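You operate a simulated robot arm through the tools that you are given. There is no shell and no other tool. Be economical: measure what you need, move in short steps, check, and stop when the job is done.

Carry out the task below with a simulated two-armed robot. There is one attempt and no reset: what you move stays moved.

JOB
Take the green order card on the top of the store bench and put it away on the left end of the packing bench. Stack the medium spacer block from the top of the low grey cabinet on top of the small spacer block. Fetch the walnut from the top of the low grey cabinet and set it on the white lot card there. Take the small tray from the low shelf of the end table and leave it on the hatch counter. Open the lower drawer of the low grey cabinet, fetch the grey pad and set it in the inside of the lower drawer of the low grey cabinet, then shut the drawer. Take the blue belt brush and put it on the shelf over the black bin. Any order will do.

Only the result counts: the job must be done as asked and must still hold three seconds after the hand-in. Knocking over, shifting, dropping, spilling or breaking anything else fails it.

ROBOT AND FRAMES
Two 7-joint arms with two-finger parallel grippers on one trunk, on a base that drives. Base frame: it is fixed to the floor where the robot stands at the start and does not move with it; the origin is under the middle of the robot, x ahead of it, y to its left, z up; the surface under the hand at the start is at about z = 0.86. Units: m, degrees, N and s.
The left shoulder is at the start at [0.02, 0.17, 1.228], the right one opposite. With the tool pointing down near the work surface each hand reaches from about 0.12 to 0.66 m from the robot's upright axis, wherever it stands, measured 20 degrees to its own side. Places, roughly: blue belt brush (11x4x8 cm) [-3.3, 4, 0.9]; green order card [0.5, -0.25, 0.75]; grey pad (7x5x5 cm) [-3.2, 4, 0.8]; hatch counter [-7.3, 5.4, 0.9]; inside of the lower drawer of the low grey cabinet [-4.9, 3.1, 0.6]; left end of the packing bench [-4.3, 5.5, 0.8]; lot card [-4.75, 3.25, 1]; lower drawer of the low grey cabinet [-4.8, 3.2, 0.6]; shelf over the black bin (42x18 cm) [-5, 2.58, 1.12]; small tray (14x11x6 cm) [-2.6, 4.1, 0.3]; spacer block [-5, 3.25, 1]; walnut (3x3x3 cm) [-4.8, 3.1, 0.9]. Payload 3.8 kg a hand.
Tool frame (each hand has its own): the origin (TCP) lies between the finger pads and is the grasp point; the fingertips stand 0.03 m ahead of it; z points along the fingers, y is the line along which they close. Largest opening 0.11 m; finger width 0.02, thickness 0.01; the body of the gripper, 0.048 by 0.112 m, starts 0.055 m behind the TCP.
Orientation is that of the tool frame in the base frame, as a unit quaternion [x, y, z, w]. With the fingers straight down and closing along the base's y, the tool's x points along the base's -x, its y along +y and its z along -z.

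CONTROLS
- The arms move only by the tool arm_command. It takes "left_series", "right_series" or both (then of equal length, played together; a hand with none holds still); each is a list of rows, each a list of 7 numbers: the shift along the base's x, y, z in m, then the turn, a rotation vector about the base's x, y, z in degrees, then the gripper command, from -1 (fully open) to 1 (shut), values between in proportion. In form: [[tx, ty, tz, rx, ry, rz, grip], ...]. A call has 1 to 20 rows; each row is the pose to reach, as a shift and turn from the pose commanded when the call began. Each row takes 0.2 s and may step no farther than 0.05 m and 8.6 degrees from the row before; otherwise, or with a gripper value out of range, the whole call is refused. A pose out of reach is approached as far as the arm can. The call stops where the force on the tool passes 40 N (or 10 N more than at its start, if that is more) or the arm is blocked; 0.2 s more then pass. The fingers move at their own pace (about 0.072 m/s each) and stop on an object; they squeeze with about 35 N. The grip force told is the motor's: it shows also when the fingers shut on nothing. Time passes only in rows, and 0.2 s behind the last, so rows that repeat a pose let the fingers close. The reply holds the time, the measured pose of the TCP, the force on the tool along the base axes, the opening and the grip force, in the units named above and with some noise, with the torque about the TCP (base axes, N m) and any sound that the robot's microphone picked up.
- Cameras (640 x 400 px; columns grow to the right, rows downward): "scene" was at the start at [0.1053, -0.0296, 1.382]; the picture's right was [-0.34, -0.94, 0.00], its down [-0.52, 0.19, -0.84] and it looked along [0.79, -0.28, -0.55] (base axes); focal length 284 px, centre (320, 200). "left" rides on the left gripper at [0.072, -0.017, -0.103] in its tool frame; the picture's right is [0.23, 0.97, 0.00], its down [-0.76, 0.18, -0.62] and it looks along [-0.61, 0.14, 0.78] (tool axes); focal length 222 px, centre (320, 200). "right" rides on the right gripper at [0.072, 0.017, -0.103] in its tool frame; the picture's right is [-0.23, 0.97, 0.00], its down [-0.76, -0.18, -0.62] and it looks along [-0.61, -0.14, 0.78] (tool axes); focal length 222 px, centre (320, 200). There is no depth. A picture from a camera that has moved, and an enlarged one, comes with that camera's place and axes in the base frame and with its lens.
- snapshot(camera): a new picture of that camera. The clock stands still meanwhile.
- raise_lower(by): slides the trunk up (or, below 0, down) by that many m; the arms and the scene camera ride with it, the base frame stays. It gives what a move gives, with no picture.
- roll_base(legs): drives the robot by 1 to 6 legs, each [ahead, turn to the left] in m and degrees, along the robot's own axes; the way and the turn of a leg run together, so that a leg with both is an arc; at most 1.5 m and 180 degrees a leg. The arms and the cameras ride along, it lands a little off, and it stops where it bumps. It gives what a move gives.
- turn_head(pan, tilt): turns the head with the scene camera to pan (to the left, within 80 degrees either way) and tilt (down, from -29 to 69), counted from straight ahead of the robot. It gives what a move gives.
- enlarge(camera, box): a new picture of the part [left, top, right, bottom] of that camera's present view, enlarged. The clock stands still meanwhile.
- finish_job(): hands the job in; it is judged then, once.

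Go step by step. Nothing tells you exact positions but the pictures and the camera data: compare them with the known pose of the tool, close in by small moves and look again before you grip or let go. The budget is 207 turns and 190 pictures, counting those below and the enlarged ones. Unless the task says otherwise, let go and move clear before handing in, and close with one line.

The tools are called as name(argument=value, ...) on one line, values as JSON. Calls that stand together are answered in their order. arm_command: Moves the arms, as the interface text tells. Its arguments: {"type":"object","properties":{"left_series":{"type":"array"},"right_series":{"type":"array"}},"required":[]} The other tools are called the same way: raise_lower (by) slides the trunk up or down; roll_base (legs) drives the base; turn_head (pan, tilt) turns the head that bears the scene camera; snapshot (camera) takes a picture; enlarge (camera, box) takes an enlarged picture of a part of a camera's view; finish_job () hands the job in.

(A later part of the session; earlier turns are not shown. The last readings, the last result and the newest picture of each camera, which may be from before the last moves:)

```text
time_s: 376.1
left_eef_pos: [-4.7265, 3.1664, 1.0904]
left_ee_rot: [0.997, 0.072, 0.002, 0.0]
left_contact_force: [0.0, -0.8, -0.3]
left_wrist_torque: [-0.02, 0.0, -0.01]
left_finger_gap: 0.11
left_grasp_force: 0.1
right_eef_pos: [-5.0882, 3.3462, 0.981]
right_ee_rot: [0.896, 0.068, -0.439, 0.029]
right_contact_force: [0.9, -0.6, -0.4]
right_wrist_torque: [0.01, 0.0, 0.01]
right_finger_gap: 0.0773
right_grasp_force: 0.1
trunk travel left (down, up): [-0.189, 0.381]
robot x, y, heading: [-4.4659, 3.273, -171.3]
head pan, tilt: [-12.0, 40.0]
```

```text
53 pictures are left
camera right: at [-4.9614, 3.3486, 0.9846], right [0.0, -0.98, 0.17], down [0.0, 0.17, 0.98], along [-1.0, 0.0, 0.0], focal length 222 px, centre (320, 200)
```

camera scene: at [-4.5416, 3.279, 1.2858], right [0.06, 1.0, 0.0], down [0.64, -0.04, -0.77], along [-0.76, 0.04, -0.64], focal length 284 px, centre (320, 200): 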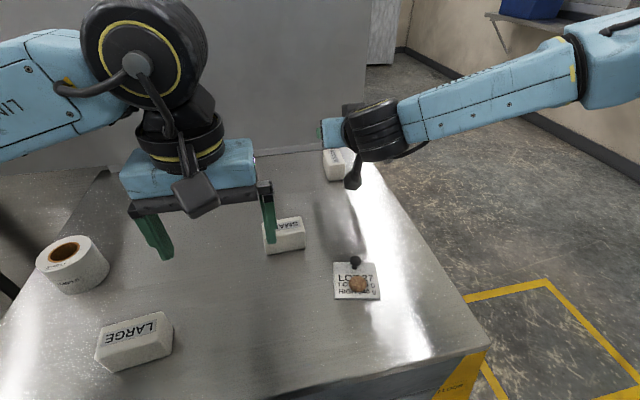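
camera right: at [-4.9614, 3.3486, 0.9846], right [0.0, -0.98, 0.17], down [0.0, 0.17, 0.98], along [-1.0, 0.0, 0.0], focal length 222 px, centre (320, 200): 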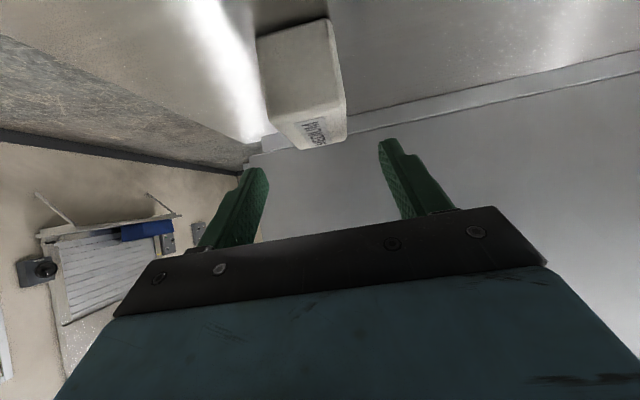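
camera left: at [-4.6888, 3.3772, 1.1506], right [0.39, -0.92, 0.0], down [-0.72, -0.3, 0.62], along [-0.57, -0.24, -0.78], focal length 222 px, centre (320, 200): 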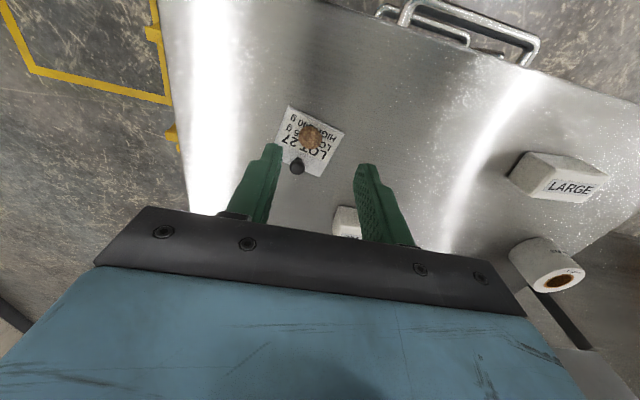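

The block face is at x -5.07, top z 0.948, and laterally centred. Lowering to TCP 0.941 and closing.

raise_lower(by=-0.04)

arm_command(right_series=[[0, 0, 0, 0, 0, 0, 0.1], [0, 0, 0, 0, 0, 0, 0.6], [0, 0, 0, 0, 0, 0, 1], [0, 0, 0, 0, 0, 0, 1]])

raise_lower(by=0.1)

snapshot(camera="right")

```text
time_s: 377.0
left_eef_pos: [-4.7268, 3.1671, 1.0498]
left_ee_rot: [0.997, 0.072, 0.002, -0.001]
left_contact_force: [0.3, 0.0, 0.3]
left_wrist_torque: [-0.01, 0.01, -0.03]
left_finger_gap: 0.1099
left_grasp_force: 0.1
right_eef_pos: [-5.0869, 3.3473, 0.94]
right_ee_rot: [0.895, 0.066, -0.44, 0.029]
right_contact_force: [-0.4, 0.5, 0.8]
right_wrist_torque: [0.02, 0.0, 0.0]
right_finger_gap: 0.0772
right_grasp_force: 0.1
trunk travel left (down, up): [-0.149, 0.421]
robot x, y, heading: [-4.4646, 3.275, -171.1]
head pan, tilt: [-12.0, 40.0]
```

```text
time_s: 378.0
left_eef_pos: [-4.7265, 3.1663, 1.0495]
left_ee_rot: [0.997, 0.072, 0.002, -0.001]
left_contact_force: [0.3, 0.2, 0.6]
left_wrist_torque: [-0.01, 0.02, -0.02]
left_finger_gap: 0.1102
left_grasp_force: 0.1
right_eef_pos: [-5.0882, 3.3472, 0.9404]
right_ee_rot: [0.895, 0.067, -0.44, 0.029]
right_contact_force: [0.3, 0.4, 1.6]
right_wrist_torque: [-0.05, -0.02, -0.04]
right_finger_gap: 0.0393
right_grasp_force: 34.9
trunk travel left (down, up): [-0.149, 0.421]
robot x, y, heading: [-4.4664, 3.2731, -171.3]
head pan, tilt: [-12.0, 40.0]
```

```text
time_s: 379.3
left_eef_pos: [-4.7279, 3.1659, 1.15]
left_ee_rot: [0.997, 0.072, 0.002, -0.001]
left_contact_force: [0.2, -0.3, 0.2]
left_wrist_torque: [-0.01, 0.02, 0.0]
left_finger_gap: 0.1099
left_grasp_force: 0.0
right_eef_pos: [-5.0888, 3.3473, 1.0391]
right_ee_rot: [0.895, 0.066, -0.44, 0.028]
right_contact_force: [-0.3, 0.8, -1.0]
right_wrist_torque: [0.0, -0.04, -0.01]
right_finger_gap: 0.0393
right_grasp_force: 34.9
trunk travel left (down, up): [-0.249, 0.321]
robot x, y, heading: [-4.4679, 3.273, -171.4]
head pan, tilt: [-12.0, 40.0]
```

```text
52 pictures are left
camera right: at [-4.9617, 3.3487, 1.0441], right [0.0, -0.98, 0.17], down [0.0, 0.17, 0.98], along [-1.0, 0.0, 0.0], focal length 222 px, centre (320, 200)
```

right: 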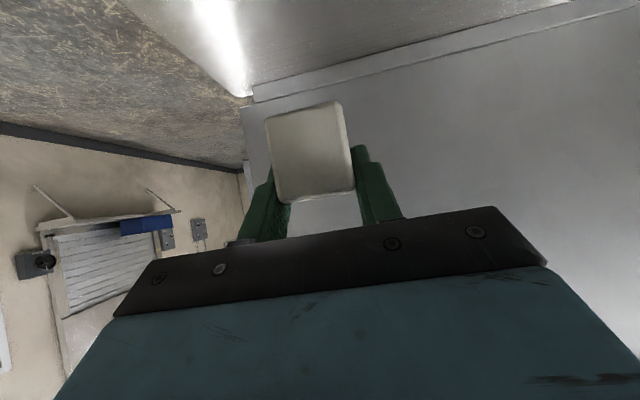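

MEDIUM is held. I'll back off and reposition so SMALL is ahead-right of me, then look.

roll_base(legs=[[-0.25, 0], [0, 49], [0.155, 0], [0, -49]])

snapshot(camera="scene")

```text
time_s: 386.6
left_eef_pos: [-4.5673, 3.0705, 1.1493]
left_ee_rot: [0.997, 0.073, 0.002, -0.002]
left_contact_force: [0.8, 0.6, 0.2]
left_wrist_torque: [-0.01, 0.01, 0.03]
left_finger_gap: 0.11
left_grasp_force: 0.0
right_eef_pos: [-4.9271, 3.2513, 1.0391]
right_ee_rot: [0.896, 0.065, -0.439, 0.028]
right_contact_force: [-0.1, 0.2, -1.1]
right_wrist_torque: [0.01, 0.0, 0.03]
right_finger_gap: 0.0396
right_grasp_force: 35.2
trunk travel left (down, up): [-0.249, 0.321]
robot x, y, heading: [-4.3068, 3.1774, -171.2]
head pan, tilt: [-12.0, 40.0]
```

```text
51 pictures are left
camera scene: at [-4.4112, 3.1784, 1.2958], right [0.06, 1.0, 0.0], down [0.64, -0.04, -0.77], along [-0.76, 0.04, -0.64], focal length 284 px, centre (320, 200)
```

scene: 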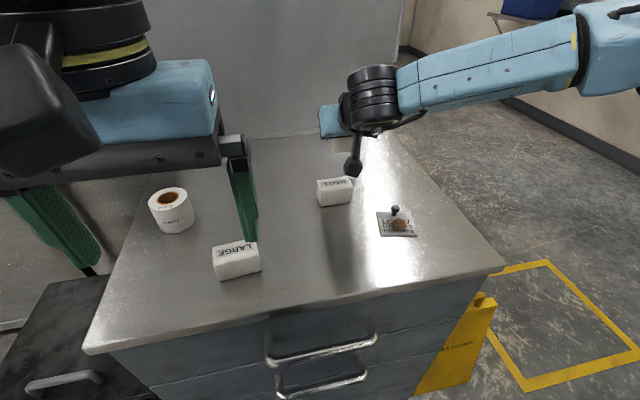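

SMALL is centred at about [-4.88, 3.24], top z ≈ 0.946. I'll back 5.5 cm to bring MEDIUM over it and trim laterally.

roll_base(legs=[[-0.055, 0]])

arm_command(right_series=[[0.003, -0.009, -0.005, 0, 0, 0, 1], [0.005, -0.017, -0.015, 0, 0, 0, 1]])

snapshot(camera="right")

enlarge(camera="scene", box=[250, 100, 450, 250])

```text
time_s: 387.5
left_eef_pos: [-4.5111, 3.078, 1.15]
left_ee_rot: [0.997, 0.072, 0.002, -0.002]
left_contact_force: [0.9, -0.8, 0.1]
left_wrist_torque: [-0.02, 0.03, 0.0]
left_finger_gap: 0.1099
left_grasp_force: 0.0
right_eef_pos: [-4.8715, 3.26, 1.0417]
right_ee_rot: [0.895, 0.066, -0.44, 0.029]
right_contact_force: [-0.4, 0.8, -0.9]
right_wrist_torque: [0.01, -0.02, 0.01]
right_finger_gap: 0.0393
right_grasp_force: 34.8
trunk travel left (down, up): [-0.249, 0.321]
robot x, y, heading: [-4.2508, 3.1875, -171.5]
head pan, tilt: [-12.0, 40.0]
```

```text
time_s: 388.1
left_eef_pos: [-4.5138, 3.0791, 1.1487]
left_ee_rot: [0.997, 0.072, 0.003, -0.001]
left_contact_force: [-1.1, -1.2, -0.1]
left_wrist_torque: [-0.01, -0.03, -0.02]
left_finger_gap: 0.1099
left_grasp_force: 0.0
right_eef_pos: [-4.8615, 3.2563, 1.0304]
right_ee_rot: [0.896, 0.066, -0.439, 0.028]
right_contact_force: [0.8, 0.4, -0.9]
right_wrist_torque: [-0.02, 0.0, -0.02]
right_finger_gap: 0.0395
right_grasp_force: 34.6
right hand out of reach, approached as far as the arm can: row 1, 2
trunk travel left (down, up): [-0.249, 0.321]
robot x, y, heading: [-4.2524, 3.1836, -171.1]
head pan, tilt: [-12.0, 40.0]
```

```text
50 pictures are left
camera right: at [-4.7356, 3.2592, 1.0342], right [0.0, -0.98, 0.17], down [0.0, 0.17, 0.98], along [-1.0, 0.0, 0.0], focal length 222 px, centre (320, 200)
```

right: 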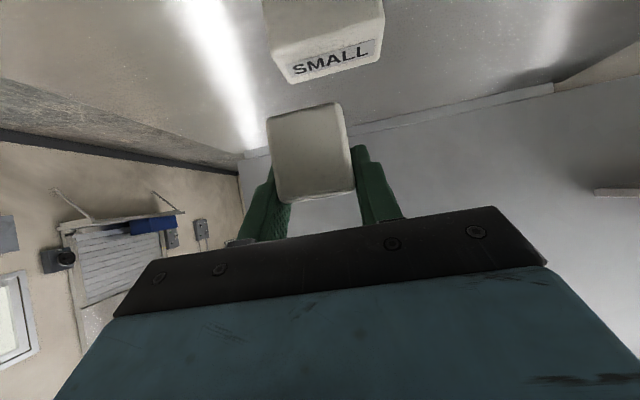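

```text
2.67 times, centred on (350, 175) of scene
camera zoom: at [-4.3569, 3.1865, 1.2958], right [0.06, 1.0, 0.0], down [0.64, -0.04, -0.77], along [-0.76, 0.04, -0.64], focal length 756 px, centre (240, 267)
```

zoom: 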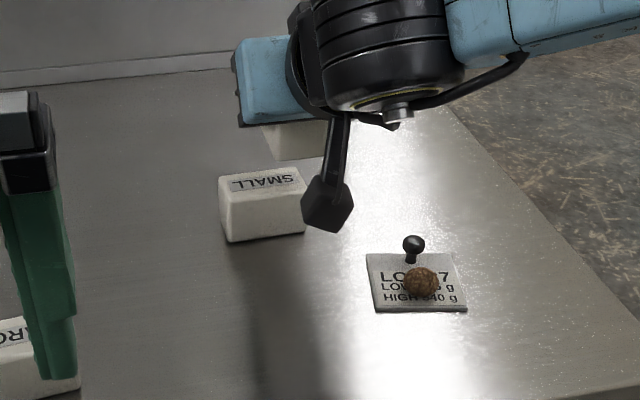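

MEDIUM needs to move about 2.5 cm in -y. I'll turn the base 2.3° left and recheck.

roll_base(legs=[[0.004, 2.3]])

snapshot(camera="right")

```text
time_s: 388.9
left_eef_pos: [-4.5129, 3.0677, 1.1495]
left_ee_rot: [0.996, 0.092, 0.002, -0.002]
left_contact_force: [-0.9, 0.1, 0.1]
left_wrist_torque: [0.0, 0.0, 0.01]
left_finger_gap: 0.1096
left_grasp_force: 0.0
right_eef_pos: [-4.8693, 3.2305, 1.0297]
right_ee_rot: [0.895, 0.085, -0.437, 0.038]
right_contact_force: [0.5, -0.2, -0.1]
right_wrist_torque: [0.01, -0.03, 0.02]
right_finger_gap: 0.0395
right_grasp_force: 35.0
trunk travel left (down, up): [-0.249, 0.321]
robot x, y, heading: [-4.2541, 3.1831, -168.6]
head pan, tilt: [-12.0, 40.0]
```

```text
48 pictures are left
camera right: at [-4.742, 3.2387, 1.0343], right [0.04, -0.98, 0.17], down [-0.01, 0.17, 0.98], along [-1.0, -0.04, 0.0], focal length 222 px, centre (320, 200)
```

right: 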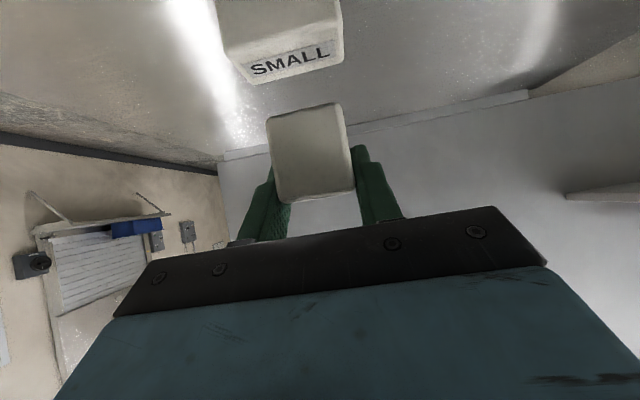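

MEDIUM is aligned over SMALL within a few millimetres. Lowering in steps.

raise_lower(by=-0.034)

snapshot(camera="right")

```text
time_s: 389.7
left_eef_pos: [-4.5118, 3.0682, 1.1162]
left_ee_rot: [0.996, 0.092, 0.001, -0.002]
left_contact_force: [-0.6, 0.6, -1.2]
left_wrist_torque: [0.03, 0.01, 0.01]
left_finger_gap: 0.1099
left_grasp_force: 0.2
right_eef_pos: [-4.868, 3.2307, 0.9958]
right_ee_rot: [0.894, 0.084, -0.438, 0.037]
right_contact_force: [-0.1, -1.2, -1.2]
right_wrist_torque: [0.03, -0.01, 0.02]
right_finger_gap: 0.0395
right_grasp_force: 34.8
trunk travel left (down, up): [-0.215, 0.355]
robot x, y, heading: [-4.2556, 3.1857, -168.9]
head pan, tilt: [-12.0, 40.0]
```

```text
47 pictures are left
camera right: at [-4.7417, 3.2391, 1.0004], right [0.04, -0.98, 0.17], down [-0.01, 0.17, 0.98], along [-1.0, -0.04, 0.0], focal length 222 px, centre (320, 200)
```

right: 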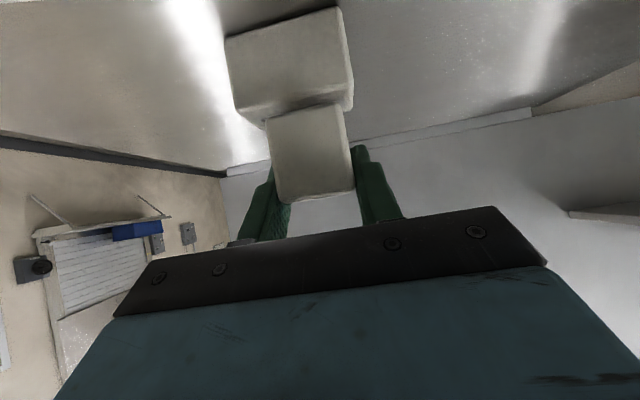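

Aligned. Final lowering to contact.

raise_lower(by=-0.006)

raise_lower(by=-0.004)

raise_lower(by=-0.003)

```text
time_s: 390.2
left_eef_pos: [-4.5123, 3.067, 1.1093]
left_ee_rot: [0.996, 0.092, 0.002, -0.001]
left_contact_force: [0.5, -0.1, -0.7]
left_wrist_torque: [-0.01, 0.03, -0.02]
left_finger_gap: 0.1101
left_grasp_force: 0.0
right_eef_pos: [-4.8687, 3.2317, 0.989]
right_ee_rot: [0.894, 0.084, -0.438, 0.038]
right_contact_force: [-0.8, 0.4, -0.5]
right_wrist_torque: [0.06, 0.01, -0.01]
right_finger_gap: 0.0396
right_grasp_force: 35.3
trunk travel left (down, up): [-0.209, 0.361]
robot x, y, heading: [-4.2549, 3.1844, -168.9]
head pan, tilt: [-12.0, 40.0]
```

```text
time_s: 390.8
left_eef_pos: [-4.5126, 3.0684, 1.1057]
left_ee_rot: [0.996, 0.093, 0.002, -0.002]
left_contact_force: [-0.6, -0.4, -0.3]
left_wrist_torque: [0.01, -0.02, -0.01]
left_finger_gap: 0.1098
left_grasp_force: 0.2
right_eef_pos: [-4.8667, 3.2314, 0.9855]
right_ee_rot: [0.894, 0.083, -0.438, 0.037]
right_contact_force: [2.3, 0.4, -2.3]
right_wrist_torque: [0.0, -0.03, 0.01]
right_finger_gap: 0.0394
right_grasp_force: 34.9
trunk travel left (down, up): [-0.205, 0.365]
robot x, y, heading: [-4.2538, 3.1835, -169.1]
head pan, tilt: [-12.0, 40.0]
```

```text
time_s: 391.3
left_eef_pos: [-4.5118, 3.0676, 1.1019]
left_ee_rot: [0.996, 0.092, 0.002, -0.001]
left_contact_force: [-0.5, 0.8, 0.4]
left_wrist_torque: [-0.02, 0.0, 0.0]
left_finger_gap: 0.1102
left_grasp_force: 0.2
right_eef_pos: [-4.8677, 3.232, 0.984]
right_ee_rot: [0.893, 0.084, -0.44, 0.039]
right_contact_force: [-0.2, 0.4, 8.3]
right_wrist_torque: [-0.15, -0.05, -0.01]
right_finger_gap: 0.0396
right_grasp_force: 35.0
trunk travel left (down, up): [-0.202, 0.368]
robot x, y, heading: [-4.2555, 3.1857, -168.9]
head pan, tilt: [-12.0, 40.0]
```

Contact at 0.984 as predicted. Releasing and lifting straight up.

raise_lower(by=-0.002)

arm_command(right_series=[[0, 0, 0, 0, 0, 0, 0.2], [0, 0, 0, 0, 0, 0, 0], [0, 0, 0, 0, 0, 0, -0.2], [0, 0, 0, 0, 0, 0, -0.2]])

raise_lower(by=0.12)

roll_base(legs=[[-0.2, 0]])

snapshot(camera="scene")

```text
time_s: 391.8
left_eef_pos: [-4.5096, 3.0679, 1.0994]
left_ee_rot: [0.996, 0.092, 0.002, 0.0]
left_contact_force: [1.0, 0.6, 0.2]
left_wrist_torque: [0.03, 0.02, 0.03]
left_finger_gap: 0.1098
left_grasp_force: 0.1
right_eef_pos: [-4.8673, 3.2314, 0.9851]
right_ee_rot: [0.892, 0.084, -0.442, 0.038]
right_contact_force: [-1.0, 1.1, 20.2]
right_wrist_torque: [-0.16, -0.01, -0.02]
right_finger_gap: 0.0395
right_grasp_force: 34.9
trunk travel left (down, up): [-0.2, 0.37]
robot x, y, heading: [-4.253, 3.1823, -169.1]
head pan, tilt: [-12.0, 40.0]
```

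```text
time_s: 392.8
left_eef_pos: [-4.5115, 3.0681, 1.1]
left_ee_rot: [0.996, 0.093, 0.002, -0.001]
left_contact_force: [-1.0, -0.2, -0.5]
left_wrist_torque: [0.0, -0.02, -0.01]
left_finger_gap: 0.1098
left_grasp_force: 0.1
right_eef_pos: [-4.8681, 3.2313, 0.9804]
right_ee_rot: [0.894, 0.085, -0.439, 0.038]
right_contact_force: [0.2, -0.3, -1.0]
right_wrist_torque: [-0.02, 0.0, -0.04]
right_finger_gap: 0.0664
right_grasp_force: 0.2
trunk travel left (down, up): [-0.2, 0.37]
robot x, y, heading: [-4.2581, 3.1837, -169.2]
head pan, tilt: [-12.0, 40.0]
```

```text
time_s: 394.3
left_eef_pos: [-4.5123, 3.0679, 1.2204]
left_ee_rot: [0.996, 0.092, 0.003, -0.001]
left_contact_force: [-0.2, -0.3, 0.3]
left_wrist_torque: [0.02, 0.0, 0.01]
left_finger_gap: 0.1099
left_grasp_force: 0.0
right_eef_pos: [-4.8677, 3.2334, 1.101]
right_ee_rot: [0.894, 0.084, -0.438, 0.038]
right_contact_force: [-0.1, -0.9, -0.1]
right_wrist_torque: [-0.01, -0.01, 0.01]
right_finger_gap: 0.0659
right_grasp_force: 0.1
trunk travel left (down, up): [-0.32, 0.25]
robot x, y, heading: [-4.2584, 3.1836, -169.0]
head pan, tilt: [-12.0, 40.0]
```

```text
time_s: 395.9
left_eef_pos: [-4.3168, 3.1062, 1.2204]
left_ee_rot: [0.996, 0.091, 0.002, 0.0]
left_contact_force: [0.0, 0.5, 0.1]
left_wrist_torque: [0.0, 0.02, 0.0]
left_finger_gap: 0.11
left_grasp_force: 0.1
right_eef_pos: [-4.6728, 3.271, 1.1012]
right_ee_rot: [0.894, 0.084, -0.439, 0.037]
right_contact_force: [1.6, -0.7, 0.5]
right_wrist_torque: [0.01, -0.01, 0.0]
right_finger_gap: 0.066
right_grasp_force: 0.0
trunk travel left (down, up): [-0.32, 0.25]
robot x, y, heading: [-4.0608, 3.2227, -169.0]
head pan, tilt: [-12.0, 40.0]
```

```text
46 pictures are left
camera scene: at [-4.1656, 3.2196, 1.3669], right [0.02, 1.0, 0.0], down [0.64, -0.01, -0.77], along [-0.77, 0.01, -0.64], focal length 284 px, centre (320, 200)
```

scene: 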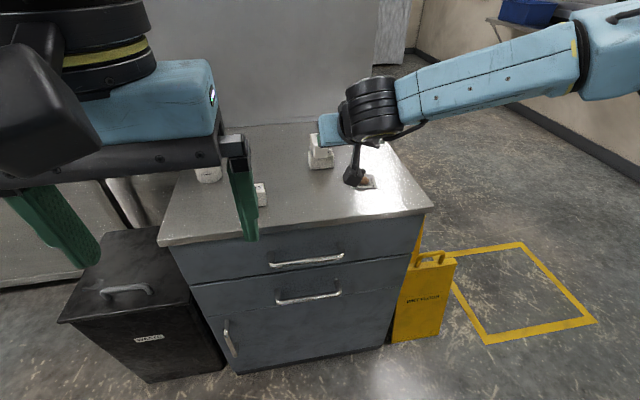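

Everything on the cabinet is done: stack in place, walnut on the card, drawer shut. Next the tray. I'll straighten and retract the right hand, then drive round to the end table's +x end.

arm_command(right_series=[[0.04, 0.01, 0.02, 0, 0, 0, -0.2], [0.08, 0.02, 0.04, 1.4, -7.5, 0, -0.5], [0.12, 0.03, 0.04, 2.9, -15, 0, -1], [0.15, 0.03, 0.04, 4.3, -22.5, 0, -1], [0.18, 0.04, 0.04, 5.7, -30, 0, -1], [0.2, 0.04, 0.04, 7.2, -37.5, 0, -1], [0.22, 0.04, 0.04, 8.6, -45, 0, -1], [0.23, 0.04, 0.04, 9.9, -51, 0, -1]])

roll_base(legs=[[0, -101], [1.5, 0], [0.1, 0], [0, -88], [1.4, 0], [0.7, 0]])

turn_head(pan=-45, tilt=35)

snapshot(camera="scene")

```text
time_s: 397.7
left_eef_pos: [-4.319, 3.1066, 1.2197]
left_ee_rot: [0.996, 0.092, 0.002, -0.002]
left_contact_force: [0.0, 0.4, 0.2]
left_wrist_torque: [-0.02, 0.0, 0.0]
left_finger_gap: 0.1101
left_grasp_force: 0.1
right_eef_pos: [-4.4435, 3.3113, 1.1402]
right_ee_rot: [0.995, 0.096, -0.002, -0.006]
right_contact_force: [0.5, 0.1, 0.3]
right_wrist_torque: [0.02, -0.02, -0.02]
right_finger_gap: 0.1099
right_grasp_force: 0.0
trunk travel left (down, up): [-0.32, 0.25]
robot x, y, heading: [-4.0612, 3.2236, -169.1]
head pan, tilt: [-12.0, 40.0]
```

```text
time_s: 423.7
left_eef_pos: [-1.722, 4.9963, 1.2207]
left_ee_rot: [-0.026, 1.0, 0.0, -0.003]
left_contact_force: [0.3, 0.2, -0.3]
left_wrist_torque: [0.0, 0.02, 0.0]
left_finger_gap: 0.1099
left_grasp_force: 0.1
right_eef_pos: [-1.6266, 4.7781, 1.1402]
right_ee_rot: [-0.029, 1.0, -0.007, 0.003]
right_contact_force: [0.3, -0.4, -0.4]
right_wrist_torque: [-0.03, -0.04, 0.01]
right_finger_gap: 0.1099
right_grasp_force: 0.1
trunk travel left (down, up): [-0.32, 0.25]
robot x, y, heading: [-1.9915, 4.9146, 3.4]
head pan, tilt: [-12.0, 40.0]
```

```text
time_s: 424.7
left_eef_pos: [-1.7222, 4.9969, 1.2207]
left_ee_rot: [-0.025, 1.0, -0.001, -0.003]
left_contact_force: [-0.1, 0.0, 0.1]
left_wrist_torque: [0.0, 0.01, -0.03]
left_finger_gap: 0.1098
left_grasp_force: 0.0
right_eef_pos: [-1.6262, 4.7768, 1.1404]
right_ee_rot: [-0.029, 1.0, -0.006, 0.003]
right_contact_force: [-0.1, 0.2, 0.0]
right_wrist_torque: [0.0, 0.04, 0.0]
right_finger_gap: 0.1103
right_grasp_force: 0.0
trunk travel left (down, up): [-0.32, 0.25]
robot x, y, heading: [-1.9887, 4.9202, 3.3]
head pan, tilt: [-45.0, 35.0]
```

```text
45 pictures are left
camera scene: at [-1.9059, 4.8598, 1.3744], right [-0.67, -0.75, 0.0], down [-0.43, 0.38, -0.82], along [0.61, -0.54, -0.57], focal length 284 px, centre (320, 200)
```

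scene: 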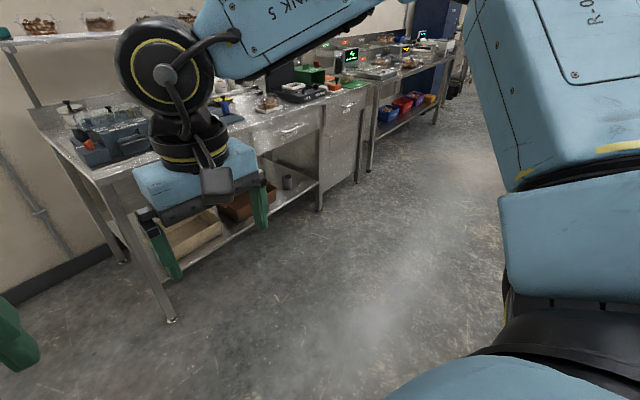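

I'll drive round to the table's +x end and face -x.

roll_base(legs=[[0, -76], [0.8, 0], [0, -107]])

turn_head(pan=0, tilt=45)

snapshot(camera="scene")

```text
time_s: 436.8
left_eef_pos: [-2.0158, 4.0866, 1.2197]
left_ee_rot: [1.0, -0.01, 0.003, -0.001]
left_contact_force: [0.2, 0.1, -0.4]
left_wrist_torque: [-0.01, 0.01, -0.03]
left_finger_gap: 0.1099
left_grasp_force: 0.1
right_eef_pos: [-2.0984, 4.3117, 1.1412]
right_ee_rot: [1.0, -0.006, -0.002, -0.006]
right_contact_force: [0.3, -0.2, -0.6]
right_wrist_torque: [0.03, 0.0, 0.0]
right_finger_gap: 0.1101
right_grasp_force: 0.0
trunk travel left (down, up): [-0.32, 0.25]
robot x, y, heading: [-1.7431, 4.1498, 179.0]
head pan, tilt: [-45.0, 35.0]
```

```text
time_s: 437.9
left_eef_pos: [-2.0168, 4.0863, 1.2194]
left_ee_rot: [1.0, -0.01, 0.003, -0.001]
left_contact_force: [0.1, 0.2, -0.8]
left_wrist_torque: [0.01, 0.01, 0.04]
left_finger_gap: 0.11
left_grasp_force: 0.2
right_eef_pos: [-2.0968, 4.3113, 1.1396]
right_ee_rot: [1.0, -0.006, -0.002, -0.006]
right_contact_force: [0.2, 0.6, -0.1]
right_wrist_torque: [0.02, 0.01, 0.01]
right_finger_gap: 0.1101
right_grasp_force: 0.2
trunk travel left (down, up): [-0.32, 0.25]
robot x, y, heading: [-1.7421, 4.1496, 179.2]
head pan, tilt: [0.0, 45.0]
```

```text
44 pictures are left
camera scene: at [-1.8428, 4.1494, 1.3596], right [0.01, 1.0, 0.0], down [0.71, -0.01, -0.71], along [-0.71, 0.01, -0.71], focal length 284 px, centre (320, 200)
```

scene: 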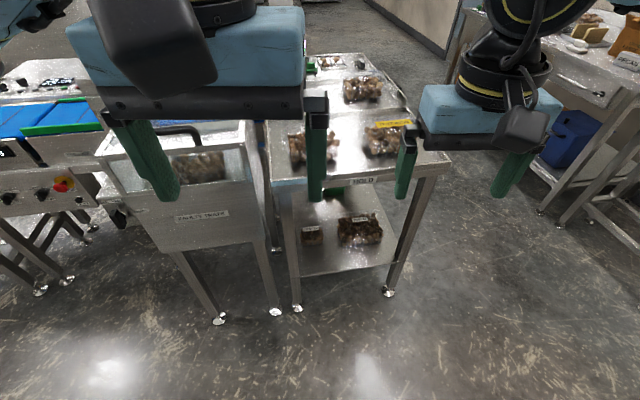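

enlarge(camera="scene", box=[260, 150, 460, 300])

```text
2.67 times, centred on (360, 225) of scene
camera zoom: at [-1.8428, 4.1494, 1.3596], right [0.01, 1.0, 0.0], down [0.71, -0.01, -0.71], along [-0.71, 0.01, -0.71], focal length 756 px, centre (213, 133)
```

zoom: 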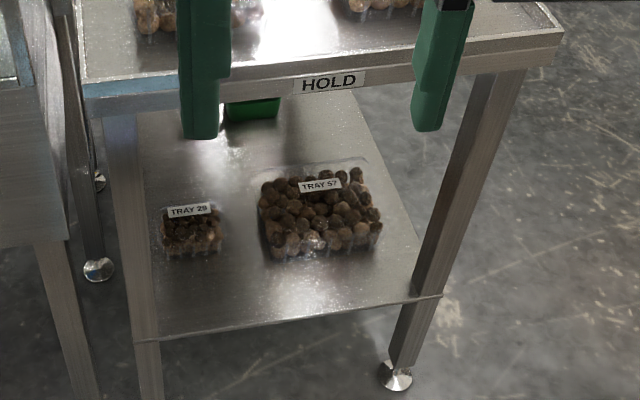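

Two trays sit on the low shelf: TRAY 28 (about 11 cm wide, the small one) at [-2.66, 4.13, 0.3], and the larger TRAY 57. I'll move closer and lower the trunk to inspect the small one.

roll_base(legs=[[0.22, 9]])

raise_lower(by=-0.31)

turn_head(pan=0, tilt=48)

snapshot(camera="scene")

```text
time_s: 439.6
left_eef_pos: [-2.2225, 4.0295, 1.2208]
left_ee_rot: [0.998, 0.069, 0.002, -0.001]
left_contact_force: [-0.6, -0.5, -0.1]
left_wrist_torque: [0.0, -0.03, -0.01]
left_finger_gap: 0.1103
left_grasp_force: 0.0
right_eef_pos: [-2.338, 4.24, 1.1403]
right_ee_rot: [0.997, 0.073, -0.002, -0.006]
right_contact_force: [0.2, 0.2, 0.5]
right_wrist_torque: [0.0, 0.01, -0.01]
right_finger_gap: 0.1102
right_grasp_force: 0.0
trunk travel left (down, up): [-0.32, 0.25]
robot x, y, heading: [-1.9628, 4.1351, -171.7]
head pan, tilt: [0.0, 45.0]
```

```text
time_s: 442.7
left_eef_pos: [-2.2218, 4.0303, 0.9096]
left_ee_rot: [0.998, 0.068, 0.001, 0.0]
left_contact_force: [-0.8, 0.3, -0.5]
left_wrist_torque: [-0.01, -0.01, -0.04]
left_finger_gap: 0.1099
left_grasp_force: 0.1
right_eef_pos: [-2.3368, 4.2403, 0.8302]
right_ee_rot: [0.997, 0.072, -0.004, -0.005]
right_contact_force: [-0.8, 0.1, 0.2]
right_wrist_torque: [0.0, 0.01, 0.03]
right_finger_gap: 0.11
right_grasp_force: 0.0
trunk travel left (down, up): [-0.01, 0.56]
robot x, y, heading: [-1.9588, 4.1332, -171.8]
head pan, tilt: [0.0, 45.0]
```

```text
time_s: 443.4
left_eef_pos: [-2.2206, 4.031, 0.9106]
left_ee_rot: [0.998, 0.068, 0.002, -0.001]
left_contact_force: [-0.5, 1.0, -0.5]
left_wrist_torque: [0.0, 0.01, -0.03]
left_finger_gap: 0.1099
left_grasp_force: 0.0
right_eef_pos: [-2.3376, 4.2404, 0.8308]
right_ee_rot: [0.997, 0.072, -0.002, -0.005]
right_contact_force: [0.0, -0.8, 0.0]
right_wrist_torque: [0.02, -0.01, 0.01]
right_finger_gap: 0.1099
right_grasp_force: 0.0
trunk travel left (down, up): [-0.01, 0.56]
robot x, y, heading: [-1.9622, 4.1305, -171.8]
head pan, tilt: [0.0, 48.0]
```

```text
42 pictures are left
camera scene: at [-2.0583, 4.1193, 1.0454], right [-0.14, 0.99, 0.0], down [0.74, 0.11, -0.67], along [-0.66, -0.1, -0.74], focal length 284 px, centre (320, 200)
```

scene: 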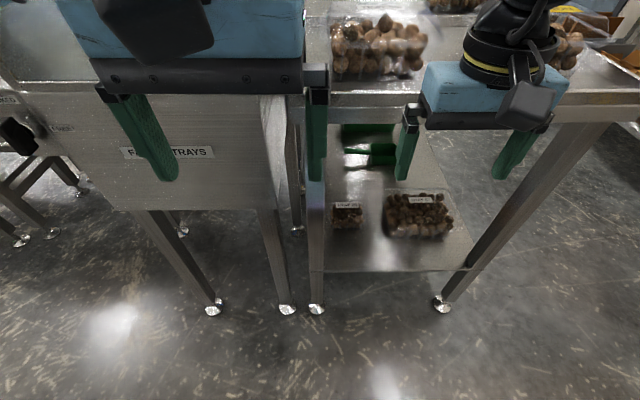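

enlarge(camera="scene", box=[310, 170, 470, 280])

```text
3.64 times, centred on (390, 225) of scene
camera zoom: at [-2.0583, 4.1193, 1.0454], right [-0.14, 0.99, 0.0], down [0.74, 0.11, -0.67], along [-0.66, -0.1, -0.74], focal length 1031 px, centre (66, 109)
```

zoom: 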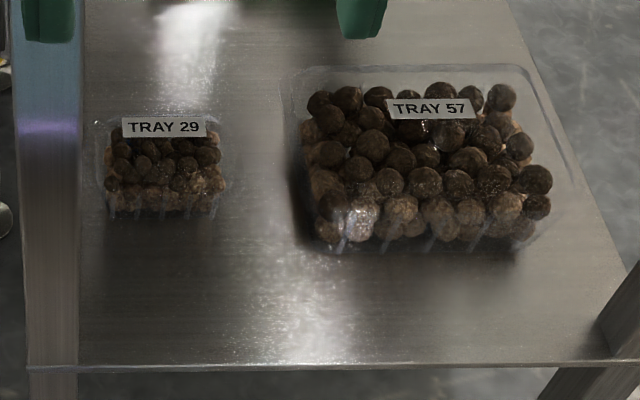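

TRAY 29 (small) is a clear punnet with a rim, about 11 cm wide. I'll plan to take it with the left hand tilted: first retract the right hand, then shift the base right so the tray lies ahead-left.

arm_command(right_series=[[0.04, 0.01, 0.04, 0, 0, 0, -1], [0.08, 0.02, 0.08, 0, 0, 0, -1], [0.12, 0.03, 0.12, 0, 0, 0, -1], [0.14, 0.06, 0.16, 0, 0, 0, -1]], left_series=[[0.02, 0, 0, 0, 0, 0, -1], [0.03, 0, 0, -1.1, 7.8, 0, -1], [0.03, 0, 0, -2.2, 15.7, 0, -1], [0.03, 0, 0, -3.3, 23.6, 0, -1]])

roll_base(legs=[[-0.12, 0], [0, -39], [0.27, 0], [0, 39]])

arm_command(left_series=[[0, 0, -0.03, -1.1, 7.8, 0, -1], [0, 0, -0.07, -2.2, 15.7, 0, -1], [0, 0, -0.11, -3, 21, 0, -1], [0, 0, -0.15, -3, 21, 0, -1], [0, 0, -0.19, -3, 21, 0, -1], [0, 0, -0.23, -3, 21, 0, -1], [0, 0, -0.27, -3, 21, 0, -1], [0, 0, -0.31, -3, 21, 0, -1], [0, 0, -0.35, -3, 21, 0, -1], [0, 0, -0.39, -3, 21, 0, -1]])

snapshot(camera="left")

```text
refused: row 1 steps farther than a row can; nothing moved
```

```text
time_s: 449.3
left_eef_pos: [-2.331, 4.2781, 0.9024]
left_ee_rot: [0.994, -0.109, 0.007, 0.016]
left_contact_force: [-0.4, 0.4, 0.5]
left_wrist_torque: [0.01, -0.03, 0.01]
left_finger_gap: 0.1101
left_grasp_force: 0.1
right_eef_pos: [-2.4321, 4.4744, 0.8262]
right_ee_rot: [1.0, -0.03, 0.0, -0.001]
right_contact_force: [0.4, 0.6, -0.7]
right_wrist_torque: [-0.03, 0.03, 0.03]
right_finger_gap: 0.1101
right_grasp_force: 0.2
trunk travel left (down, up): [-0.01, 0.56]
robot x, y, heading: [-2.0793, 4.2903, 175.0]
head pan, tilt: [0.0, 48.0]
stopped in leg 4: the robot was blocked; the commanded pose is now the measured one
```

```text
time_s: 451.1
left_eef_pos: [-2.3833, 4.2857, 0.6588]
left_ee_rot: [0.958, -0.094, -0.267, 0.044]
left_contact_force: [-6.0, 1.0, -6.3]
left_wrist_torque: [-0.12, -0.11, 0.12]
left_finger_gap: 0.1101
left_grasp_force: 0.0
right_eef_pos: [-2.4311, 4.4703, 0.8282]
right_ee_rot: [1.0, -0.028, -0.003, -0.004]
right_contact_force: [3.1, 1.0, 1.3]
right_wrist_torque: [-0.02, 0.23, 0.01]
right_finger_gap: 0.1099
right_grasp_force: 0.2
trunk travel left (down, up): [-0.01, 0.56]
robot x, y, heading: [-2.0809, 4.2896, 175.0]
head pan, tilt: [0.0, 48.0]
stopped in row 8 (left hand): the arm was blocked; the commanded pose is now the measured one
```

```text
40 pictures are left
camera left: at [-2.2658, 4.2908, 0.7069], right [0.04, -1.0, 0.02], down [-0.34, 0.0, 0.94], along [-0.94, -0.04, -0.34], focal length 222 px, centre (320, 200)
```

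left: 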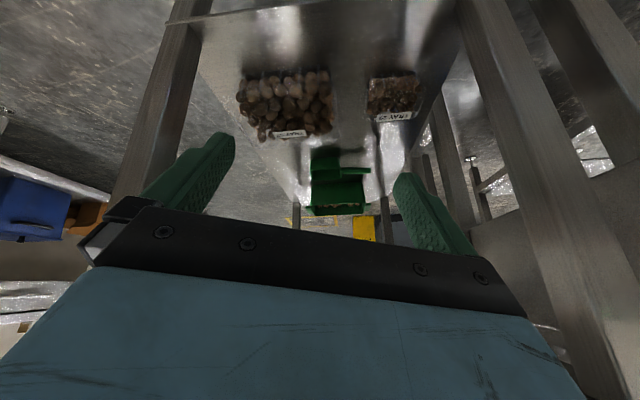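

The first arm call was refused and the right hand then touched the table edge; nothing appears moved. I'll back off, then retract the right hand properly.

roll_base(legs=[[-0.15, 0]])

arm_command(right_series=[[0.025, 0.005, 0.025, 0, 0, 0, -1], [0.05, 0.01, 0.05, 0, 0, 0, -1], [0.075, 0.015, 0.08, 0, 0, 0, -1], [0.1, 0.02, 0.11, 0, 0, 0, -1], [0.12, 0.03, 0.14, 0, 0, 0, -1], [0.13, 0.04, 0.18, 0, 0, 0, -1]])

snapshot(camera="scene")

```text
time_s: 451.7
left_eef_pos: [-2.3836, 4.2831, 0.659]
left_ee_rot: [0.958, -0.092, -0.268, 0.043]
left_contact_force: [-0.2, 0.2, -0.1]
left_wrist_torque: [-0.01, -0.07, -0.01]
left_finger_gap: 0.1101
left_grasp_force: 0.1
right_eef_pos: [-2.4294, 4.4675, 0.8309]
right_ee_rot: [1.0, -0.028, -0.002, -0.006]
right_contact_force: [-0.1, -0.5, 0.1]
right_wrist_torque: [0.0, 0.0, 0.02]
right_finger_gap: 0.1101
right_grasp_force: 0.0
trunk travel left (down, up): [-0.01, 0.56]
robot x, y, heading: [-2.0794, 4.292, 174.9]
head pan, tilt: [0.0, 48.0]
stopped in leg 1: the robot was blocked; the commanded pose is now the measured one
```

```text
time_s: 453.1
left_eef_pos: [-2.3834, 4.2832, 0.6594]
left_ee_rot: [0.958, -0.091, -0.268, 0.045]
left_contact_force: [0.7, 0.0, -0.2]
left_wrist_torque: [0.01, 0.0, 0.01]
left_finger_gap: 0.1102
left_grasp_force: 0.0
right_eef_pos: [-2.3005, 4.5075, 1.0112]
right_ee_rot: [1.0, -0.027, -0.003, -0.004]
right_contact_force: [0.0, 0.9, 0.4]
right_wrist_torque: [0.01, 0.05, 0.01]
right_finger_gap: 0.1097
right_grasp_force: 0.0
trunk travel left (down, up): [-0.01, 0.56]
robot x, y, heading: [-2.0823, 4.2908, 175.1]
head pan, tilt: [0.0, 48.0]
```

```text
39 pictures are left
camera scene: at [-2.1797, 4.3013, 1.0454], right [0.09, 1.0, 0.0], down [0.74, -0.06, -0.67], along [-0.67, 0.06, -0.74], focal length 284 px, centre (320, 200)
```

scene: 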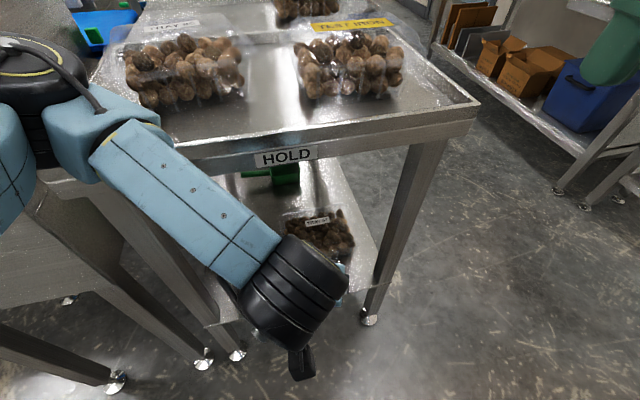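

The base could not back up; the left arm may be touching the adjacent machine. I'll raise the left hand back first.

arm_command(left_series=[[0.01, 0, 0.04, 0, 0, 0, -1], [0.02, 0, 0.08, 0, 0, 0, -1], [0.03, 0, 0.12, 0, 0, 0, -1], [0.04, 0, 0.16, 0, 0, 0, -1], [0.04, 0, 0.2, 0, 0, 0, -1], [0.04, 0, 0.24, 0, 0, 0, -1]])

raise_lower(by=0.1)

turn_head(pan=70, tilt=50)

snapshot(camera="scene")

```text
time_s: 454.5
left_eef_pos: [-2.3409, 4.2801, 0.896]
left_ee_rot: [0.959, -0.091, -0.266, 0.044]
left_contact_force: [-0.1, -0.3, 0.9]
left_wrist_torque: [0.01, 0.01, 0.01]
left_finger_gap: 0.11
left_grasp_force: 0.0
right_eef_pos: [-2.3013, 4.5078, 1.0112]
right_ee_rot: [1.0, -0.027, -0.002, -0.005]
right_contact_force: [0.4, 0.1, 0.2]
right_wrist_torque: [-0.02, 0.0, -0.01]
right_finger_gap: 0.1097
right_grasp_force: 0.0
trunk travel left (down, up): [-0.01, 0.56]
robot x, y, heading: [-2.0791, 4.291, 174.6]
head pan, tilt: [0.0, 48.0]
```

```text
time_s: 455.9
left_eef_pos: [-2.3414, 4.2811, 0.9971]
left_ee_rot: [0.958, -0.091, -0.268, 0.044]
left_contact_force: [-0.3, 0.0, 0.5]
left_wrist_torque: [0.01, 0.03, 0.01]
left_finger_gap: 0.11
left_grasp_force: 0.1
right_eef_pos: [-2.3013, 4.5064, 1.1092]
right_ee_rot: [1.0, -0.028, -0.003, -0.006]
right_contact_force: [0.6, -1.0, 0.3]
right_wrist_torque: [0.01, 0.04, -0.01]
right_finger_gap: 0.1099
right_grasp_force: 0.0
trunk travel left (down, up): [-0.11, 0.46]
robot x, y, heading: [-2.0797, 4.2958, 175.1]
head pan, tilt: [0.0, 48.0]
```

```text
time_s: 457.3
left_eef_pos: [-2.3418, 4.2789, 0.9957]
left_ee_rot: [0.959, -0.089, -0.266, 0.045]
left_contact_force: [0.2, -0.3, 0.3]
left_wrist_torque: [-0.03, 0.0, -0.04]
left_finger_gap: 0.1102
left_grasp_force: 0.1
right_eef_pos: [-2.3002, 4.5068, 1.1096]
right_ee_rot: [1.0, -0.027, -0.002, -0.006]
right_contact_force: [-1.2, 0.1, -0.7]
right_wrist_torque: [-0.01, 0.01, -0.03]
right_finger_gap: 0.11
right_grasp_force: 0.0
trunk travel left (down, up): [-0.11, 0.46]
robot x, y, heading: [-2.0814, 4.291, 175.0]
head pan, tilt: [70.0, 50.0]
```

```text
38 pictures are left
camera scene: at [-2.176, 4.2632, 1.149], right [-0.39, 0.92, 0.0], down [0.66, 0.27, -0.7], along [-0.65, -0.27, -0.71], focal length 284 px, centre (320, 200)
```

scene: 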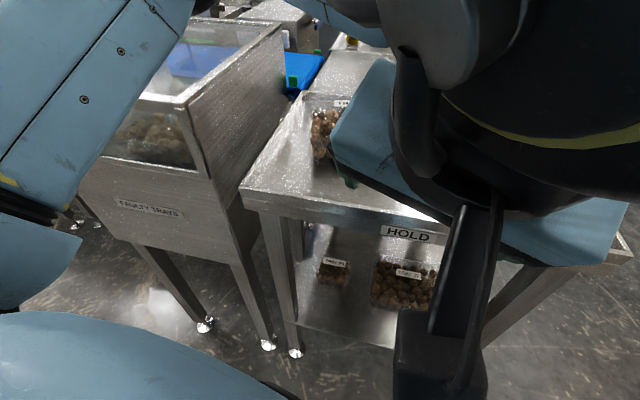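

The left wrist was near the head and the elbow near the "faulty trays" box. With the arm raised, I'll recentre the head and back away.

turn_head(pan=0, tilt=45)

roll_base(legs=[[-0.2, 0]])

snapshot(camera="scene")

```text
time_s: 458.7
left_eef_pos: [-2.3404, 4.2811, 0.9952]
left_ee_rot: [0.958, -0.092, -0.267, 0.043]
left_contact_force: [0.1, 0.0, 0.5]
left_wrist_torque: [0.02, 0.01, 0.02]
left_finger_gap: 0.11
left_grasp_force: 0.1
right_eef_pos: [-2.3014, 4.5077, 1.1103]
right_ee_rot: [1.0, -0.028, -0.003, -0.006]
right_contact_force: [0.1, 0.6, -0.3]
right_wrist_torque: [-0.02, 0.02, -0.02]
right_finger_gap: 0.1099
right_grasp_force: 0.1
trunk travel left (down, up): [-0.11, 0.46]
robot x, y, heading: [-2.0747, 4.2943, 175.4]
head pan, tilt: [0.0, 45.0]
```

```text
time_s: 460.3
left_eef_pos: [-2.1396, 4.2628, 0.9972]
left_ee_rot: [0.958, -0.091, -0.267, 0.044]
left_contact_force: [-1.0, 0.5, 0.8]
left_wrist_torque: [-0.02, -0.01, 0.03]
left_finger_gap: 0.11
left_grasp_force: 0.2
right_eef_pos: [-2.0997, 4.49, 1.1106]
right_ee_rot: [1.0, -0.026, -0.003, -0.006]
right_contact_force: [-1.1, -1.1, 0.1]
right_wrist_torque: [0.01, 0.0, 0.0]
right_finger_gap: 0.1099
right_grasp_force: 0.1
trunk travel left (down, up): [-0.11, 0.46]
robot x, y, heading: [-1.8805, 4.2738, 175.3]
head pan, tilt: [0.0, 45.0]
```

```text
37 pictures are left
camera scene: at [-1.9806, 4.2839, 1.1496], right [0.09, 1.0, 0.0], down [0.7, -0.06, -0.71], along [-0.7, 0.06, -0.71], focal length 284 px, centre (320, 200)
```

scene: 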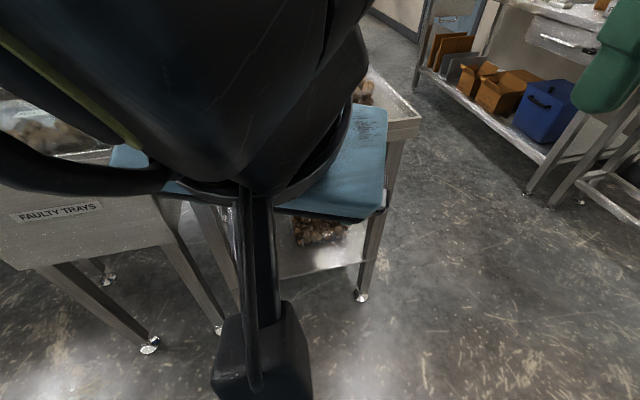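

Freed. I'll use the right arm instead: stow the left hand out to the left, then move the base left so the tray lies ahead-right.

arm_command(left_series=[[0.01, -0.03, 0.02, -0.7, -7.7, 0, -1], [0.01, -0.06, 0.04, -1.4, -15.5, 0, -1], [0.01, -0.09, 0.05, -2, -23, 0, -1], [0.01, -0.12, 0.05, -2.7, -30.9, 0, -1], [0.01, -0.15, 0.05, -2.7, -30.9, 0, -1], [0.01, -0.18, 0.05, -2.7, -30.9, 0, -1]])

roll_base(legs=[[0, 60], [0.3, 0], [0, -47]])

snapshot(camera="scene")

```text
time_s: 461.7
left_eef_pos: [-2.1288, 4.0811, 1.0471]
left_ee_rot: [0.994, -0.106, -0.001, 0.04]
left_contact_force: [-0.6, -0.1, -0.1]
left_wrist_torque: [0.02, 0.03, -0.01]
left_finger_gap: 0.1097
left_grasp_force: 0.0
right_eef_pos: [-2.0983, 4.4891, 1.1112]
right_ee_rot: [1.0, -0.027, -0.002, -0.005]
right_contact_force: [0.0, 0.6, -0.7]
right_wrist_torque: [0.04, -0.02, -0.03]
right_finger_gap: 0.11
right_grasp_force: 0.0
trunk travel left (down, up): [-0.11, 0.46]
robot x, y, heading: [-1.876, 4.2749, 175.5]
head pan, tilt: [0.0, 45.0]
```

```text
time_s: 468.6
left_eef_pos: [-2.2526, 3.7831, 1.0459]
left_ee_rot: [0.999, 0.006, 0.004, 0.04]
left_contact_force: [-1.2, 0.5, 0.5]
left_wrist_torque: [-0.02, -0.02, 0.02]
left_finger_gap: 0.11
left_grasp_force: 0.1
right_eef_pos: [-2.3145, 4.1855, 1.1116]
right_ee_rot: [0.996, 0.085, -0.003, -0.005]
right_contact_force: [-0.5, -0.2, -0.3]
right_wrist_torque: [0.01, -0.03, 0.01]
right_finger_gap: 0.1098
right_grasp_force: 0.1
trunk travel left (down, up): [-0.11, 0.46]
robot x, y, heading: [-2.051, 4.0283, -172.1]
head pan, tilt: [0.0, 45.0]
```

```text
36 pictures are left
camera scene: at [-2.1533, 4.0117, 1.1496], right [-0.14, 0.99, 0.0], down [0.7, 0.1, -0.71], along [-0.7, -0.1, -0.71], focal length 284 px, centre (320, 200)
```

scene: 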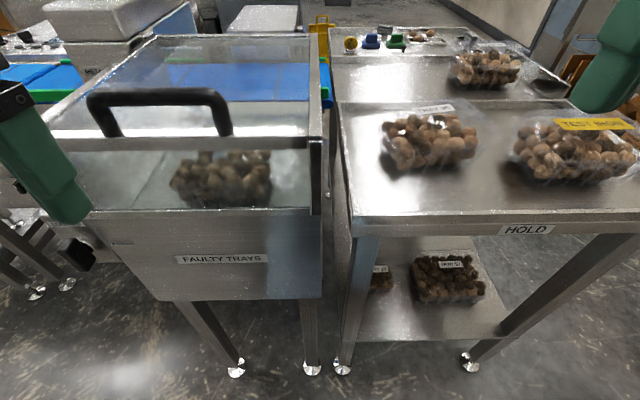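

TRAY 29 is just right of the front leg. I'll lower the right hand in front of the table with a 45° tilt and look with its camera.

raise_lower(by=-0.1)

arm_command(right_series=[[0.02, 0, -0.03, -1.1, 8, 0, -1], [0.03, 0, -0.07, -2.2, 16, 0, -1], [0.03, 0, -0.11, -3.3, 24, 0, -1], [0.03, 0, -0.15, -4.4, 32, 0, -1], [0.03, 0, -0.19, -5.5, 40, 0, -1], [0.03, 0, -0.23, -6.2, 44.6, 0, -1], [0.02, 0, -0.27, -6.2, 44.6, 0, -1], [0.01, 0, -0.31, -6.2, 44.6, 0, -1], [0, 0, -0.35, -6.2, 44.6, 0, -1], [-0.01, 0, -0.39, -6.2, 44.6, 0, -1], [-0.02, 0, -0.43, -6.2, 44.6, 0, -1], [-0.03, 0, -0.47, -6.2, 44.6, 0, -1]])

snapshot(camera="right")

```text
time_s: 469.9
left_eef_pos: [-2.2521, 3.7819, 0.9462]
left_ee_rot: [0.999, 0.006, 0.004, 0.041]
left_contact_force: [-0.4, -0.4, 0.0]
left_wrist_torque: [0.02, 0.0, 0.03]
left_finger_gap: 0.1099
left_grasp_force: 0.0
right_eef_pos: [-2.3143, 4.1857, 1.0124]
right_ee_rot: [0.997, 0.083, -0.003, -0.005]
right_contact_force: [-0.1, -0.5, 0.3]
right_wrist_torque: [0.0, 0.01, -0.03]
right_finger_gap: 0.11
right_grasp_force: 0.1
trunk travel left (down, up): [-0.01, 0.56]
robot x, y, heading: [-2.054, 4.0235, -172.6]
head pan, tilt: [0.0, 45.0]
```

```text
time_s: 471.5
left_eef_pos: [-2.2517, 3.7839, 0.947]
left_ee_rot: [0.999, 0.004, 0.004, 0.041]
left_contact_force: [0.5, -0.8, -1.0]
left_wrist_torque: [0.02, -0.01, -0.02]
left_finger_gap: 0.1102
left_grasp_force: 0.0
right_eef_pos: [-2.4552, 4.0856, 0.8591]
right_ee_rot: [0.873, 0.068, -0.479, 0.051]
right_contact_force: [19.8, 22.7, 22.6]
right_wrist_torque: [-1.03, -0.61, 1.21]
right_finger_gap: 0.1003
right_grasp_force: 0.1
right hand out of reach, approached as far as the arm can: row 3, 4, 5, 6, 7
trunk travel left (down, up): [-0.01, 0.56]
robot x, y, heading: [-2.0521, 4.0234, -172.4]
head pan, tilt: [0.0, 45.0]
stopped in row 7 (right hand): the force on the tool passed its limit at 183 N (the readings are from after the stop); the commanded pose is now the measured one
```

```text
35 pictures are left
camera right: at [-2.3293, 4.0911, 0.8519], right [0.04, -0.98, 0.22], down [0.09, 0.22, 0.97], along [-1.0, -0.02, 0.09], focal length 222 px, centre (320, 200)
```

right: 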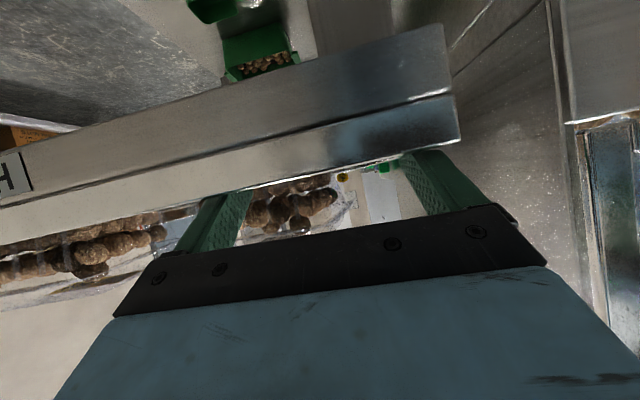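

The reach clipping pushed the fingers onto the table edge. I'll lift the hand off gently, up and back, and check.

arm_command(right_series=[[0.005, 0, 0.02, 0, 0, 0, -1], [0.01, 0, 0.05, 0, 0, 0, -1], [0.02, 0.01, 0.09, 0, 0, 0, -1], [0.03, 0.02, 0.13, 0, 0, 0, -1]])

roll_base(legs=[[-0.25, 0]])

snapshot(camera="scene")

```text
time_s: 472.5
left_eef_pos: [-2.2519, 3.7821, 0.9465]
left_ee_rot: [0.999, 0.005, 0.005, 0.04]
left_contact_force: [0.2, 0.1, 0.6]
left_wrist_torque: [-0.01, 0.03, 0.0]
left_finger_gap: 0.11
left_grasp_force: 0.1
right_eef_pos: [-2.4285, 4.1053, 0.985]
right_ee_rot: [0.875, 0.068, -0.477, 0.05]
right_contact_force: [0.2, -0.7, -0.2]
right_wrist_torque: [0.02, -0.04, 0.02]
right_finger_gap: 0.11
right_grasp_force: 0.0
trunk travel left (down, up): [-0.01, 0.56]
robot x, y, heading: [-2.0533, 4.0258, -172.2]
head pan, tilt: [0.0, 45.0]
```

```text
time_s: 474.3
left_eef_pos: [-2.0023, 3.8167, 0.9462]
left_ee_rot: [0.999, 0.007, 0.006, 0.04]
left_contact_force: [-0.1, 1.1, 0.8]
left_wrist_torque: [-0.02, 0.04, -0.01]
left_finger_gap: 0.11
left_grasp_force: 0.1
right_eef_pos: [-2.1783, 4.1382, 0.9845]
right_ee_rot: [0.874, 0.069, -0.477, 0.05]
right_contact_force: [0.9, 1.2, 0.2]
right_wrist_torque: [0.06, 0.01, 0.01]
right_finger_gap: 0.1101
right_grasp_force: 0.1
trunk travel left (down, up): [-0.01, 0.56]
robot x, y, heading: [-1.8007, 4.0602, -172.2]
head pan, tilt: [0.0, 45.0]
```

```text
34 pictures are left
camera scene: at [-1.903, 4.0461, 1.0496], right [-0.14, 0.99, 0.0], down [0.7, 0.1, -0.71], along [-0.7, -0.1, -0.71], focal length 284 px, centre (320, 200)
```

scene: 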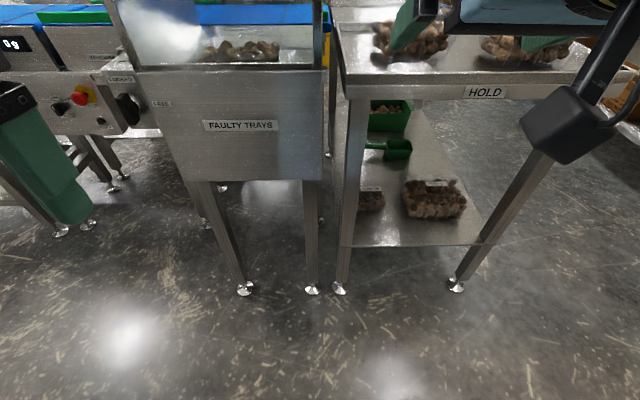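

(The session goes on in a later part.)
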